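You operate a simulated robot arm through the tools that you are given. There is no shell and no other tool. Be economical: measure what you need, move in short steps, check, and stop when the job is done.

Carry out the task below with a simulated robot arm. There is one attempt and no reset: what you move stays moved.

TASK
Put the copper link labelled "200 A" from the long steel bench on top of the blue cable coil and the copper link that says "100 A" on the red cover.
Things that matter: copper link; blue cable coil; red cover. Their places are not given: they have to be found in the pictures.

It is judged by the outcome, as a careful person would: the job done as asked, and still so three seconds after it is handed in. It fails if anything else is knocked over, pushed out of place, dropped, spilled or broken.

THE ROBOT
A 7-joint arm with a two-finger parallel gripper, fixed in place. Base frame: the origin is at the foot of the arm, x ahead of it, y to its left, z up; the work surface is at about z = -0.4. Lengths are in cm, angles in rad, forces in N, time in s.
With the tool pointing down near the work surface it reaches from about 24 to 62 cm from the base axis. Its first joint turns from -1.152 to 1.152 rad. Payload 2.6 kg.
Tool frame: the origin (TCP) lies between the finger pads and is the grasp point; the fingertips stand 3 cm ahead of it; z points along the fingers, y is the line along which they close. The gripper opens to 9.4 cm. The fingers are 2.8 cm wide and 1 cm thick; the gripper's body (5 by 9.6 cm) begins 5.5 cm behind the TCP.
Orientation is told as [roll, pitch, yaw] about the base's x, y, z axes, in that order, counted from this pose: with the fingers straight down and closing along the base's y, the tool's x points along the base's -x, its y along +y and its z along -z.

THE INTERFACE
- The arm moves only by the tool jog_arm. Its argument "deltas" is a list of rows, each a list of 2 entries, a list of its own where there are three numbers: the shift along the tool's x, y, z in cm, then the turn, a rotation vector about the tool's x, y, z in rad. In form: [[[x, y, z], [ax, ay, az]], ...]. A call has 1 to 20 rows; each row is the pose to reach, as a shift and turn from the pose commanded when the call began, along the tool's axes at that moment. "gripper" is the closure in counts, from 0 (fully open) to 255 (shut), set as the call begins (left out, the last holds). A row lasts 0.2 s, in which the tool goes at most 5 cm and 0.15 rad; a call with a longer step from one row to the next is refused whole, and so is a gripper value outside its range. A pose out of reach is approached as far as the arm can. The call stops where the force on the tool passes 40 N (or 10 N more than at its start, if that is more) or the arm is blocked; 0.2 s more then pass. The fingers move at their own pace (about 7.2 cm/s each) and stop on an object; they squeeze with about 21 N. The grip force told is the motor's: it shows also when the fingers shut on nothing. Time passes only in rows, and 0.2 s behind the last, so rows that repeat a pose let the fingers close. It gives the time, the measured TCP pose, the force on the tool (base axes), the opening and the grip force at its end, in the units of the frame above (readings bear some noise).
- Cameras (640 x 400 px; columns grow to the right, rows downward): "scene" is fixed at [3.89, 43.35, 56.6]; the picture's right is [-0.75, -0.66, 0.00], its down [-0.37, 0.41, -0.83] and it looks along [0.55, -0.62, -0.55] (base axes); focal length 352 px, centre (320, 200). "wrist" rides on the gripper at [-3.7, 0, -5.8] in the tool frame; the picture's right is [0.00, -1.00, 0.00], its down [0.97, 0.00, -0.24] and it looks along [0.24, 0.00, 0.97] (tool axes); focal length 218 px, centre (320, 200).
- grab_frame(camera): a new picture of that camera. No time passes.
- measure_at(camera, pixels): for up to 12 pixels [column, row] of the newest picture of that camera ("zoom" is the newest enlarged one), the place [x, y, z] in the base frame of the surface seen there, good to about 0.2 cm. No time passes.
- zoom(camera, box): a new picture of the part [left, top, right, bottom] of that camera's present view, enlarged. No time passes.
- close_job(): hands the job in; it is judged then, once.

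Work in short steps. Measure before you move; look again where a grasp or a placing could have gone wrong, and mend it. You have 60 turns and 16 pictures in all, the two below and enlarged ones among them. Open the gripper and draw the arm clear of the work before you hand the job in, unless the task says otherwise; then end with one line.

The tools are called after "Request:" as name(argument=value, ...) on one line, values as JSON. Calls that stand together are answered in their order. jog_arm: Moves the arm, as the interface text tells. Its arguments: {"type":"object","properties":{"deltas":{"type":"array","items":{"type":"array"}},"gripper":{"type":"number"}},"required":["deltas"]} The other tools are called the same way: grab_frame (camera) takes a picture; measure_at (camera, pixels) gives the place of the surface under pixels of a picture; zoom (camera, box) takes an enlarged picture of a part of a camera's view; close_job () hands the job in.

At the start:

```text
t: 0.0
ee_pos: [35.54, -13.91, 30.54]
tcp_rot: [0.002, 0.001, 0.0]
contact_force: [0.4, 0.7, -0.1]
opening: 9.39
grasp_force: 0.0
```

scene: 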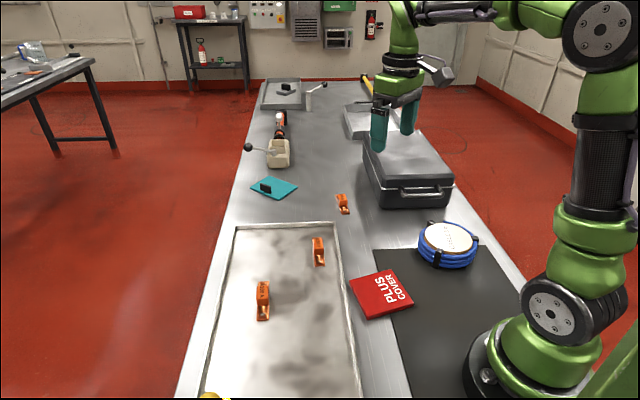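
wrist: 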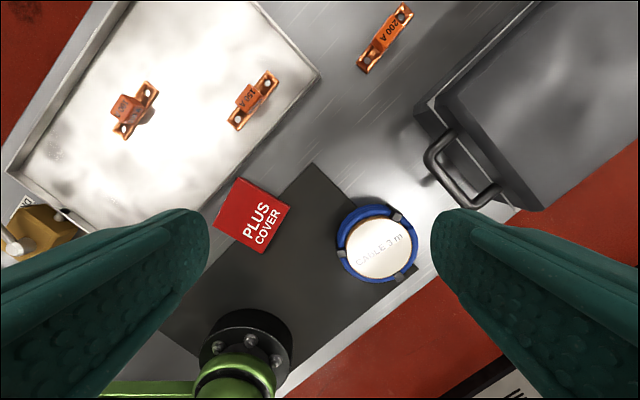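

The wrist picture shows three copper links at about (385,40), (252,100) and (135,110). I'll zoom to read the labels.

Request:
zoom(camera="wrist", box=[90, 50, 300, 180])

Request:
zoom(camera="scene", box=[230, 180, 390, 330])

Request:
measure_at(camera="wrist", pixels=[[385, 38], [404, 14], [366, 66], [251, 98], [268, 78], [236, 124], [128, 108], [150, 90], [122, 130], [378, 245], [252, 215], [300, 130]])

```text
3.05 times, centred on (195, 115) of wrist
```

zoom: 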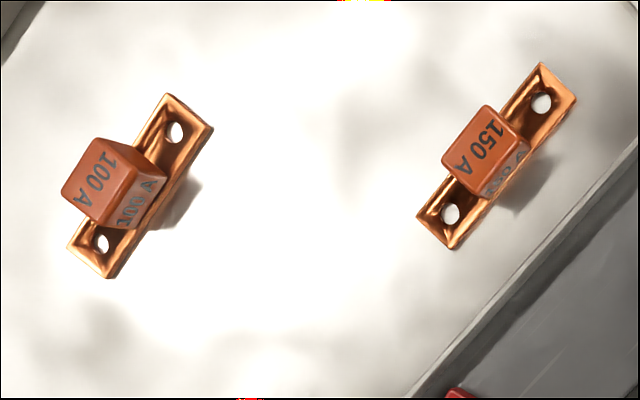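

```text
2.67 times, centred on (310, 255) of scene
```

zoom: 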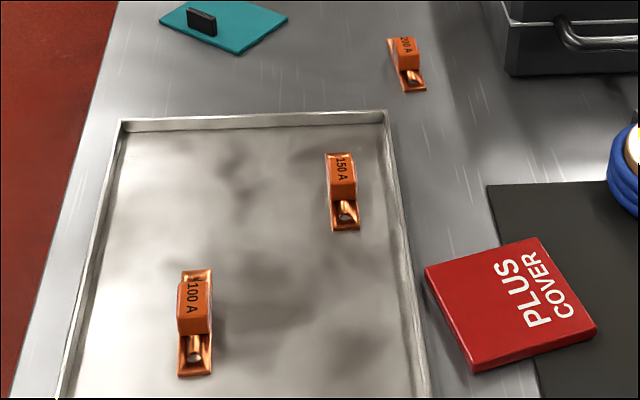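

```text
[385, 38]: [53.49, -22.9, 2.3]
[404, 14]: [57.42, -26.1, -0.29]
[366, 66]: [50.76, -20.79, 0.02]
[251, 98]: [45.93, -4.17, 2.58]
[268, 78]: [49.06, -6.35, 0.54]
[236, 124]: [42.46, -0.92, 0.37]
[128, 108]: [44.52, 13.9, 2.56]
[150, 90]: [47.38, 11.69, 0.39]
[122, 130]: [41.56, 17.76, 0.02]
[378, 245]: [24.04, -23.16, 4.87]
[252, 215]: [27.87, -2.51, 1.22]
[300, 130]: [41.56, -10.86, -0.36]
```

100 A is the left one in the tray, 150 A is the right one (a distractor), and 200 A is on the bench. I'll get finer geometry of the targets next.

Request:
zoom(camera="wrist", box=[340, 0, 430, 80])

Request:
measure_at(camera="wrist", pixels=[[122, 108], [121, 98], [114, 112], [123, 119], [132, 103], [146, 83], [157, 91], [114, 130], [124, 138], [380, 240], [345, 240], [412, 240]])

Request:
measure_at(camera="scene", pixels=[[444, 236], [425, 233], [468, 240], [445, 224], [445, 250], [385, 293], [355, 282], [397, 272], [370, 316], [408, 302], [335, 300], [345, 330]])

```text
5.00 times, centred on (385, 40) of wrist
```

zoom: 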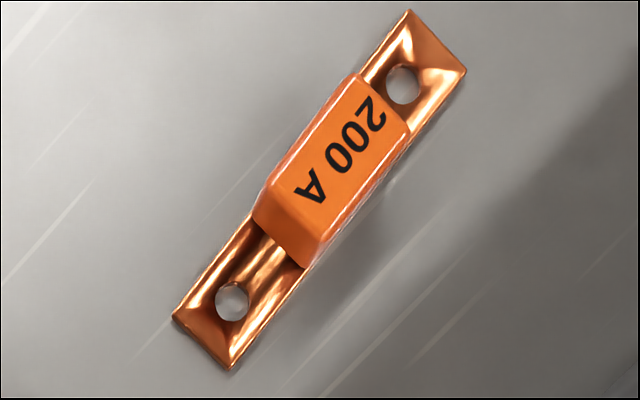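

```text
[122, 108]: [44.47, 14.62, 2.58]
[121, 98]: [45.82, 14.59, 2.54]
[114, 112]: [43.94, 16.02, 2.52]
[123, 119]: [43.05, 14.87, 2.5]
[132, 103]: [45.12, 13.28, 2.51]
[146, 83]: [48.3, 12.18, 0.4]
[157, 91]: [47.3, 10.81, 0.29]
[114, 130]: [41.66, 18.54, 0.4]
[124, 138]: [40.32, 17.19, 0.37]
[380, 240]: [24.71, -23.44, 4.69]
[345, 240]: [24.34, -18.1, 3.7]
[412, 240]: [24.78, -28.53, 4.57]
```

```text
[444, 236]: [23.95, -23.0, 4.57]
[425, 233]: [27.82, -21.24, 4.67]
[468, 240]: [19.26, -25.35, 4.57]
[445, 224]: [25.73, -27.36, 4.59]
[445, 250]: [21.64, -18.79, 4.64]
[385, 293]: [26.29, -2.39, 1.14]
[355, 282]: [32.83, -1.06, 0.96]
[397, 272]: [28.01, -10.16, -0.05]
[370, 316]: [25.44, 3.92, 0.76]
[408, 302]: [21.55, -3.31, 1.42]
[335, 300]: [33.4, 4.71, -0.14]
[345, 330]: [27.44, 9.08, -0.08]
```

Now I'll measure the 200 A link in the zoom, plus the case and the coil top surroundings.

Request:
measure_at(camera="zoom", pixels=[[408, 15], [460, 70], [180, 318], [228, 362], [358, 82], [405, 130], [270, 195], [315, 225], [338, 155], [500, 300], [100, 200], [600, 200]])

Request:
measure_at(camera="wrist", pixels=[[242, 181], [286, 207], [262, 249], [218, 228], [425, 115], [445, 90], [540, 15], [432, 165], [490, 195], [378, 212], [378, 272], [95, 90]])

```text
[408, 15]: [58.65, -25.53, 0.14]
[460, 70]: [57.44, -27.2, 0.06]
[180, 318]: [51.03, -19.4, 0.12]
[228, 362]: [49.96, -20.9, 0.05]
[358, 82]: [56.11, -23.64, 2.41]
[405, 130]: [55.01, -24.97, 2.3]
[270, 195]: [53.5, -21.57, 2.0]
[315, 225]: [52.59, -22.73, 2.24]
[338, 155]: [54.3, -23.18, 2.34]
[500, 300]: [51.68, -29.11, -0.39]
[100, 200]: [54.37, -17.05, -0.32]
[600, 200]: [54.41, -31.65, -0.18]
```

```text
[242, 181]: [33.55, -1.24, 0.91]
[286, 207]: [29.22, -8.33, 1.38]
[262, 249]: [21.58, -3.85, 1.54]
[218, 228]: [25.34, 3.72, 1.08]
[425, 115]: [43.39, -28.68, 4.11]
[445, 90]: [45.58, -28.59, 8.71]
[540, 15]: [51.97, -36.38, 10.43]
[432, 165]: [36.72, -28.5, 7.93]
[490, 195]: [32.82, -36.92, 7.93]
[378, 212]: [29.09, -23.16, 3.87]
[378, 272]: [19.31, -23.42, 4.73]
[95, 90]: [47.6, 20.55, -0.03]
```

200 A link: centre (54.3,-23.25), axis angle -0.69, top z≈2.4, case ~10 cm away along the closing line. I'll move above it with yaw aligned.

Request:
jog_arm(deltas=[[[-2.68, -1.33, 2], [0, 0, 0.1]], [[-5.36, -2.67, 4], [0, 0, 0.2]], [[-8.04, -4.0, 6], [0, 0, 0.3]], [[-10.72, -5.34, 8], [0, 0, 0.4]], [[-13.4, -6.67, 10], [0, 0, 0.5]], [[-16.08, -8.0, 12], [0, 0, 0.6]], [[-18.76, -9.34, 14.5], [0, 0, 0.691]], [[-18.76, -9.34, 18], [0, 0, 0.691]], [[-18.76, -9.34, 18], [0, 0, 0.691]]], gripper=0)

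Request:
grab_frame(camera="wrist")

```text
t: 2.0
ee_pos: [54.39, -23.44, 12.71]
tcp_rot: [0.0, 0.001, -0.691]
contact_force: [0.6, 0.6, -0.1]
opening: 9.39
grasp_force: 0.0
```

```text
10 pictures are left
```

wrist: 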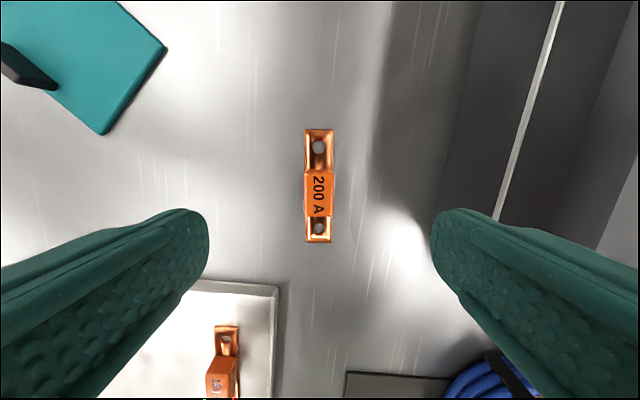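

The link is aligned, centred on column ~319. I'll check its centre along the axis.

Request:
measure_at(camera="wrist", pixels=[[318, 133], [318, 240], [318, 174], [318, 212], [318, 192], [308, 192], [329, 192], [250, 190]])

```text
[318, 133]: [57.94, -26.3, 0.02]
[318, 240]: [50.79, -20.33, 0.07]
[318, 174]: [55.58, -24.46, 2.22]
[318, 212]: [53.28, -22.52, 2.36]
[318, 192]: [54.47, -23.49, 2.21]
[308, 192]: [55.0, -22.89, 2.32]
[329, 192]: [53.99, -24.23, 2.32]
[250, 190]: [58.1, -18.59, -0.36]
```

Centred. I'll descend 9.7 cm to TCP z≈3.0 with the gripper still open, then close.

Request:
jog_arm(deltas=[[[0, 0, 3], [0, 0, 0]], [[0, 0, 6], [0, 0, 0]], [[0, 0, 8], [0, 0, 0]], [[0, 0, 9], [0, 0, 0]], [[0, 0, 9.6], [0, 0, 0]], [[0, 0, 9.6], [0, 0, 0]]])

Request:
jog_arm(deltas=[[[0, 0, 0], [0, 0, 0]], [[0, 0, 0], [0, 0, 0]], [[0, 0, 0], [0, 0, 0]], [[0, 0, 0], [0, 0, 0]], [[0, 0, 0], [0, 0, 0]]], gripper=255)

```text
t: 3.4
ee_pos: [54.41, -23.24, 2.93]
tcp_rot: [0.0, 0.001, -0.691]
contact_force: [-0.2, 0.3, -0.5]
opening: 9.42
grasp_force: 0.0
```

```text
t: 4.6
ee_pos: [54.31, -23.29, 3.15]
tcp_rot: [-0.001, -0.001, -0.692]
contact_force: [-0.2, -0.2, 0.4]
opening: 2.34
grasp_force: 21.2
```

Gripped (opening 2.34, 21 N). I'll lift straight up.

Request:
jog_arm(deltas=[[[0, 0, -1], [0, 0, 0]], [[0, 0, -3], [0, 0, 0]], [[0, 0, -6], [0, 0, 0]], [[0, 0, -9], [0, 0, 0]], [[0, 0, -12], [0, 0, 0]], [[0, 0, -15], [0, 0, 0]], [[0, 0, -17], [0, 0, 0]], [[0, 0, -17], [0, 0, 0]]])

Request:
grab_frame(camera="wrist")

```text
t: 6.4
ee_pos: [54.22, -23.28, 19.99]
tcp_rot: [-0.001, -0.001, -0.693]
contact_force: [-0.1, 0.5, -2.0]
opening: 2.33
grasp_force: 21.6
```

```text
9 pictures are left
```

wrist: 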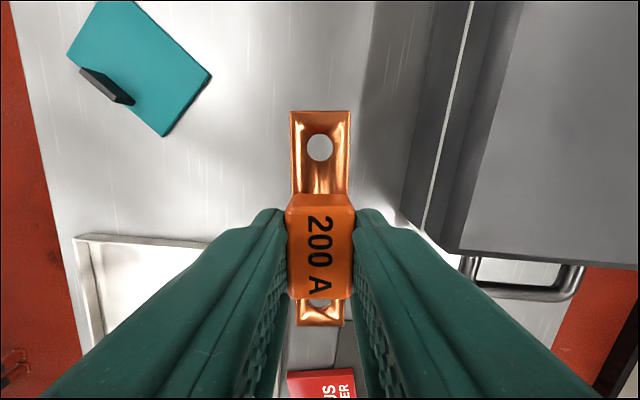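

Held squarely. Coil top centre ≈ (24.2,-23.3, 4.65) with straps; a long axis near base x avoids the straps. I'll carry it there at height.

Request:
jog_arm(deltas=[[[2.31, -1.92, 0], [0, 0, -0.08]], [[4.62, -3.84, 0], [0, 0, -0.16]], [[6.93, -5.76, 0], [0, 0, -0.24]], [[9.24, -7.68, 0], [0, 0, -0.32]], [[11.55, -9.6, 0], [0, 0, -0.4]], [[13.86, -11.52, 0], [0, 0, -0.48]], [[16.17, -13.44, 0], [0, 0, -0.56]], [[18.48, -15.36, 0], [0, 0, -0.64]], [[20.79, -17.28, 0], [0, 0, -0.72]], [[23.1, -19.2, 0], [0, 0, -0.79]], [[23.1, -19.2, 0], [0, 0, -0.79]]])

Request:
zoom(camera="scene", box=[360, 120, 540, 290])

```text
t: 8.8
ee_pos: [24.27, -23.54, 19.97]
tcp_rot: [0.0, 0.0, 0.099]
contact_force: [-0.5, -0.7, -0.9]
opening: 2.35
grasp_force: 20.6
```

```text
2.35 times, centred on (450, 205) of scene
```

zoom: 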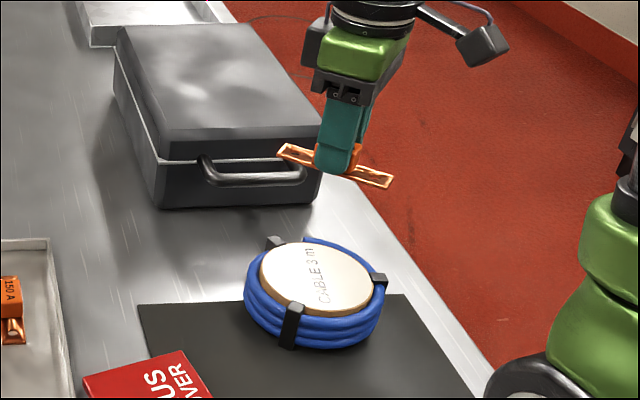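

I'll measure the lid edges and strap tops in the zoom.

Request:
measure_at(camera="zoom", pixels=[[276, 240], [293, 306], [379, 277], [264, 275], [365, 272], [315, 246], [317, 308], [315, 277], [290, 260], [345, 295], [340, 256], [280, 298]])

```text
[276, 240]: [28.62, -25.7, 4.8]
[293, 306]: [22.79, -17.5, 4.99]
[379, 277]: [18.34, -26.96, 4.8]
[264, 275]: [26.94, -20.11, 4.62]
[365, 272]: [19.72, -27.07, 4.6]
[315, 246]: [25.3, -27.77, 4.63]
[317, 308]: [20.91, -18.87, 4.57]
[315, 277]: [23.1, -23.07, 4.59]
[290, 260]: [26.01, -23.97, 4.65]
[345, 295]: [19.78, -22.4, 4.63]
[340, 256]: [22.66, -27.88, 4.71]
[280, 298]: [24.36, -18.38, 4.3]
```

Lid centre ≈ (23.2,-23.4), z 4.63; yaw 0.1 lies between the straps. I'll shift 1 cm and descend to just above.

Request:
jog_arm(deltas=[[[1.06, 0.1, 0], [0, 0, 0]], [[1.06, 0.1, 4], [0, 0, 0]], [[1.06, 0.1, 8], [0, 0, 0]], [[1.06, 0.1, 10], [0, 0, 0]], [[1.06, 0.1, 11], [0, 0, 0]], [[1.06, 0.1, 11.4], [0, 0, 0]], [[1.06, 0.1, 11.4], [0, 0, 0]]])

Request:
zoom(camera="scene", box=[390, 190, 500, 280])

```text
t: 10.4
ee_pos: [23.28, -23.43, 8.62]
tcp_rot: [-0.001, -0.001, 0.097]
contact_force: [0.3, 0.7, -1.3]
opening: 2.34
grasp_force: 21.0
```

```text
4.44 times, centred on (445, 235) of scene
```

zoom: 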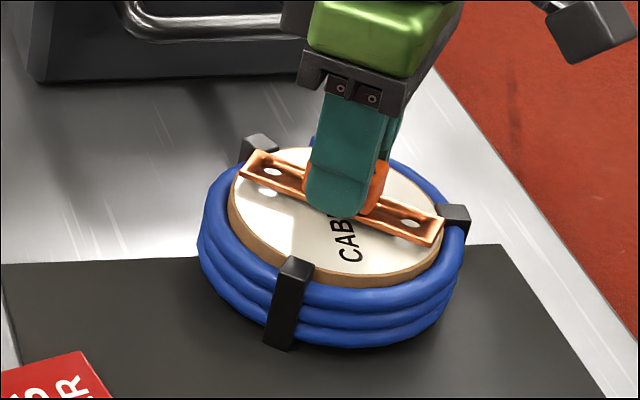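

Centred on the lid and hovering ~0.5 cm above it, clear of the straps. I'll lower in small steps until light contact.

Request:
jog_arm(deltas=[[[0, 0, 0.2], [0, 0, 0]], [[0, 0, 0.35], [0, 0, 0]], [[0, 0, 0.5], [0, 0, 0]], [[0, 0, 0.5], [0, 0, 0]]])

```text
t: 11.4
ee_pos: [23.31, -23.43, 8.18]
tcp_rot: [0.0, -0.001, 0.097]
contact_force: [-5.8, 6.3, 26.4]
opening: 2.35
grasp_force: 20.9
```

In contact (26 N). I'll ease up slightly and open partway (~5 cm) to stay clear of the straps.

Request:
jog_arm(deltas=[[[0, 0, -0.2], [0, 0, 0]], [[0, 0, -0.2], [0, 0, 0]]])

Request:
jog_arm(deltas=[[[0, 0, 0], [0, 0, 0]], [[0, 0, 0], [0, 0, 0]], [[0, 0, 0], [0, 0, 0]]], gripper=125)

Request:
jog_arm(deltas=[[[0, 0, -1], [0, 0, 0]], [[0, 0, -3], [0, 0, 0]], [[0, 0, -6], [0, 0, 0]], [[0, 0, -10], [0, 0, 0]], [[0, 0, -12], [0, 0, 0]], [[0, 0, -12], [0, 0, 0]]])

Request:
grab_frame(camera="scene")

```text
t: 12.0
ee_pos: [23.21, -23.43, 8.3]
tcp_rot: [0.003, 0.0, 0.1]
contact_force: [-0.2, -0.6, -0.6]
opening: 2.31
grasp_force: 21.2
```

```text
t: 12.8
ee_pos: [23.26, -23.41, 8.35]
tcp_rot: [0.0, 0.001, 0.1]
contact_force: [0.5, -0.4, 0.2]
opening: 4.77
grasp_force: 0.1
```

```text
t: 14.2
ee_pos: [23.14, -23.49, 20.4]
tcp_rot: [0.001, 0.0, 0.099]
contact_force: [-1.0, 0.3, 0.5]
opening: 4.81
grasp_force: 0.1
```

```text
6 pictures are left
```

scene: 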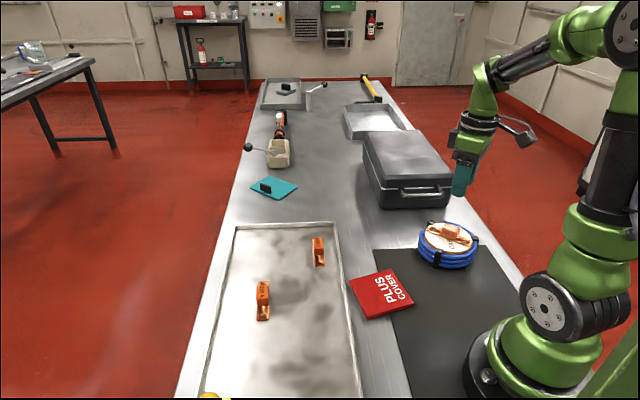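

The 200 A link sits on the coil. Next I'll move above the 100 A link at (44.45,14.67), yaw -0.755, gripper open.

Request:
jog_arm(deltas=[[[-2.27, 3.25, 0], [0, 0, 0.08]], [[-4.54, 6.5, 0], [0, 0, 0.16]], [[-6.8, 9.76, 0], [0, 0, 0.24]], [[-9.07, 13.0, 0], [0, 0, 0.32]], [[-11.34, 16.27, 0], [0, 0, 0.4]], [[-13.6, 19.5, 0], [0, 0, 0.48]], [[-15.88, 22.8, 0], [0, 0, 0.56]], [[-18.15, 26.0, 0], [0, 0, 0.64]], [[-20.4, 29.3, 0], [0, 0, 0.72]], [[-22.7, 32.5, 0], [0, 0, 0.8]], [[-24.95, 35.8, 0], [0, 0, 0.855]], [[-24.95, 35.8, 4], [0, 0, 0.855]], [[-24.95, 35.8, 7.5], [0, 0, 0.855]], [[-24.95, 35.8, 7.5], [0, 0, 0.855]]], gripper=0)

Request:
grab_frame(camera="wrist")

```text
t: 17.2
ee_pos: [44.61, 14.86, 12.87]
tcp_rot: [0.001, -0.001, -0.757]
contact_force: [-0.1, -0.1, 0.3]
opening: 9.39
grasp_force: 0.0
```

```text
5 pictures are left
```

wrist: 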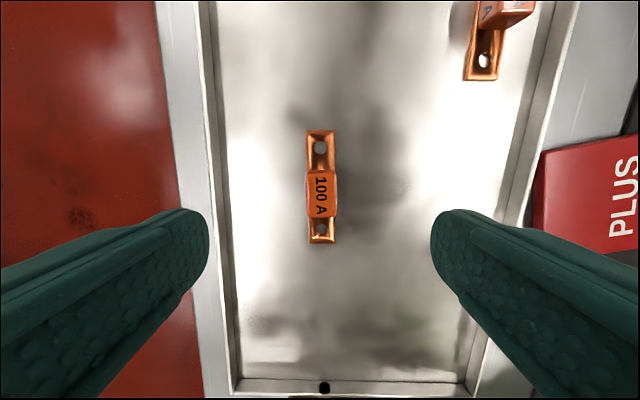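

Well aligned. I'll check the centre and the tray rim distance on the left.

Request:
measure_at(camera="wrist", pixels=[[320, 134], [322, 240], [321, 175], [321, 212], [321, 192], [309, 192], [334, 192], [230, 195], [212, 195], [260, 195]])

```text
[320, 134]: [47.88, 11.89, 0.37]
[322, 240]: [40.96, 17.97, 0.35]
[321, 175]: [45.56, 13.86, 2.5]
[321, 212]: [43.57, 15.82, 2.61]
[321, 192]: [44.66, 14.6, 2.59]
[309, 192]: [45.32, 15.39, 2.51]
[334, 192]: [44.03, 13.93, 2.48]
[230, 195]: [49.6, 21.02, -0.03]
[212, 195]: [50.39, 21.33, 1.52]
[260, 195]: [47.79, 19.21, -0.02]
```

Centred; rim is ~8 cm off. I'll descend to TCP z≈3.35 and close.

Request:
jog_arm(deltas=[[[0, 0, 3], [0, 0, 0]], [[0, 0, 6], [0, 0, 0]], [[0, 0, 8], [0, 0, 0]], [[0, 0, 9], [0, 0, 0]], [[0, 0, 9.5], [0, 0, 0]], [[0, 0, 9.5], [0, 0, 0]]])

Request:
jog_arm(deltas=[[[0, 0, 0], [0, 0, 0]], [[0, 0, 0], [0, 0, 0]], [[0, 0, 0], [0, 0, 0]], [[0, 0, 0], [0, 0, 0]], [[0, 0, 0], [0, 0, 0]]], gripper=255)

Request:
jog_arm(deltas=[[[0, 0, -1], [0, 0, 0]], [[0, 0, -3], [0, 0, 0]], [[0, 0, -6], [0, 0, 0]], [[0, 0, -9], [0, 0, 0]], [[0, 0, -12], [0, 0, 0]], [[0, 0, -12], [0, 0, 0]]])

```text
t: 18.6
ee_pos: [44.53, 14.64, 3.28]
tcp_rot: [0.0, 0.0, -0.755]
contact_force: [0.0, -0.7, 0.6]
opening: 9.4
grasp_force: 0.1
```

```text
t: 19.8
ee_pos: [44.49, 14.72, 3.27]
tcp_rot: [0.0, 0.0, -0.758]
contact_force: [0.8, 0.4, 0.0]
opening: 2.37
grasp_force: 21.0
```

```text
t: 21.2
ee_pos: [44.73, 14.66, 15.2]
tcp_rot: [-0.002, 0.001, -0.754]
contact_force: [0.0, 0.7, -1.6]
opening: 2.34
grasp_force: 21.0
```

Lifted. I'll carry it to the cover centre (27.4,-2.4), aligned with the diagonal (yaw 0.215), and lower to about 1.5 cm above.

Request:
jog_arm(deltas=[[[0.07, -2.42, 0], [0, 0, -0.097]], [[0.15, -4.83, 0], [0, 0, -0.194]], [[0.22, -7.25, 0], [0, 0, -0.291]], [[0.3, -9.66, 0], [0, 0, -0.388]], [[0.37, -12.08, 0], [0, 0, -0.485]], [[0.44, -14.5, 0], [0, 0, -0.582]], [[0.52, -16.9, 0], [0, 0, -0.679]], [[0.59, -19.3, 0], [0, 0, -0.776]], [[0.67, -21.75, 0], [0, 0, -0.873]], [[0.74, -24.16, 0], [0, 0, -0.97]], [[0.74, -24.16, 3], [0, 0, -0.97]], [[0.74, -24.16, 6], [0, 0, -0.97]], [[0.74, -24.16, 9], [0, 0, -0.97]], [[0.74, -24.16, 9.2], [0, 0, -0.97]], [[0.74, -24.16, 9.2], [0, 0, -0.97]]])

Request:
zoom(camera="scene", box=[320, 200, 500, 340])

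```text
t: 24.4
ee_pos: [27.47, -2.48, 6.26]
tcp_rot: [-0.001, 0.0, 0.214]
contact_force: [-0.3, 0.0, -1.6]
opening: 2.36
grasp_force: 21.1
```

```text
2.86 times, centred on (410, 270) of scene
```

zoom: 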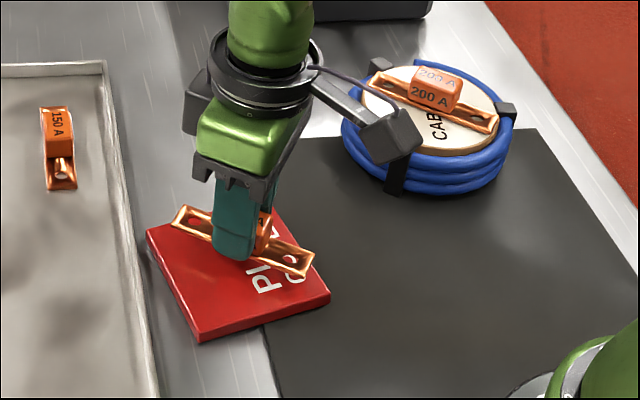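

Over the cover and aligned. I'll lower gently in short steps, watching the force.

Request:
jog_arm(deltas=[[[0, 0, 0.4], [0, 0, 0]], [[0, 0, 0.8], [0, 0, 0]], [[0, 0, 1.1], [0, 0, 0]], [[0, 0, 1.1], [0, 0, 0]]])

Request:
jog_arm(deltas=[[[0, 0, 0.15], [0, 0, 0]], [[0, 0, 0.15], [0, 0, 0]]])

```text
t: 25.4
ee_pos: [27.52, -2.35, 5.09]
tcp_rot: [-0.001, 0.0, 0.214]
contact_force: [0.3, -0.1, -1.2]
opening: 2.33
grasp_force: 21.3
```

```text
t: 26.0
ee_pos: [27.39, -2.26, 5.07]
tcp_rot: [-0.001, 0.0, 0.212]
contact_force: [0.6, -0.1, -1.0]
opening: 2.35
grasp_force: 20.9
```

No contact yet; continuing down.

Request:
jog_arm(deltas=[[[0, 0, 0.15], [0, 0, 0]], [[0, 0, 0.15], [0, 0, 0]]])

Request:
jog_arm(deltas=[[[0, 0, 0.1], [0, 0, 0]], [[0, 0, 0.1], [0, 0, 0]]])

```text
t: 26.6
ee_pos: [27.41, -2.26, 4.76]
tcp_rot: [-0.001, 0.001, 0.214]
contact_force: [-0.1, 0.4, -0.4]
opening: 2.32
grasp_force: 20.3
```

```text
t: 27.2
ee_pos: [27.43, -2.27, 4.7]
tcp_rot: [-0.001, 0.001, 0.215]
contact_force: [0.1, 0.2, -0.8]
opening: 2.34
grasp_force: 21.0
```

Request:
jog_arm(deltas=[[[0, 0, 0.1], [0, 0, 0]], [[0, 0, 0.1], [0, 0, 0]]])

```text
t: 27.8
ee_pos: [27.53, -2.36, 4.66]
tcp_rot: [0.001, 0.0, 0.213]
contact_force: [-3.6, 0.2, 13.2]
opening: 2.33
grasp_force: 20.8
```

Light contact (13 N). I'll release partway, then withdraw.

Request:
jog_arm(deltas=[[[0, 0, -0.05], [0, 0, 0]], [[0, 0, -0.05], [0, 0, 0]]])

Request:
jog_arm(deltas=[[[0, 0, 0], [0, 0, 0]], [[0, 0, 0], [0, 0, 0]], [[0, 0, 0], [0, 0, 0]]], gripper=125)

Request:
jog_arm(deltas=[[[0, 0, -1], [0, 0, 0]], [[0, 0, -3], [0, 0, 0]], [[0, 0, -6], [0, 0, 0]], [[0, 0, -10], [0, 0, 0]], [[0, 0, -14], [0, 0, 0]], [[0, 0, -18], [0, 0, 0]], [[0, 0, -20], [0, 0, 0]], [[-4, 0, -20], [0, 0, 0]], [[-8, 0, -20], [0, 0, 0]], [[-8, 0, -20], [0, 0, 0]]])

Request:
zoom(camera="scene", box=[230, 180, 500, 350])

```text
t: 28.4
ee_pos: [27.5, -2.37, 4.58]
tcp_rot: [0.001, -0.001, 0.215]
contact_force: [-1.1, 0.7, 7.7]
opening: 2.36
grasp_force: 21.5
```

```text
t: 29.2
ee_pos: [27.49, -2.29, 4.58]
tcp_rot: [0.001, 0.0, 0.214]
contact_force: [0.7, -0.3, 0.8]
opening: 4.78
grasp_force: 0.1
```

```text
t: 31.4
ee_pos: [35.28, -0.62, 24.58]
tcp_rot: [0.0, -0.001, 0.215]
contact_force: [-0.9, -0.1, -1.1]
opening: 4.8
grasp_force: 0.1
```

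```text
2.35 times, centred on (365, 265) of scene
```

zoom: 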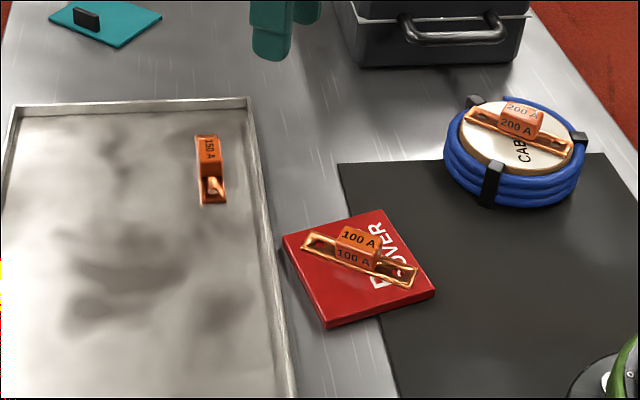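

Both links rest in place, and the 150 A link and everything else are undisturbed. I'll open the gripper fully and let things settle, then hand in.

Request:
jog_arm(deltas=[[[0, 0, 0], [0, 0, 0]], [[0, 0, 0], [0, 0, 0]], [[0, 0, 0], [0, 0, 0]]], gripper=0)

Request:
close_job()

```text
t: 32.2
ee_pos: [35.29, -0.63, 24.51]
tcp_rot: [0.0, 0.0, 0.215]
contact_force: [-0.1, 0.0, 1.1]
opening: 9.39
grasp_force: 0.0
```

```text
The job is handed in.
```

The 200 A link is on top of the blue cable coil and the 100 A link is on the red cover; nothing else was moved, and the job is handed in.
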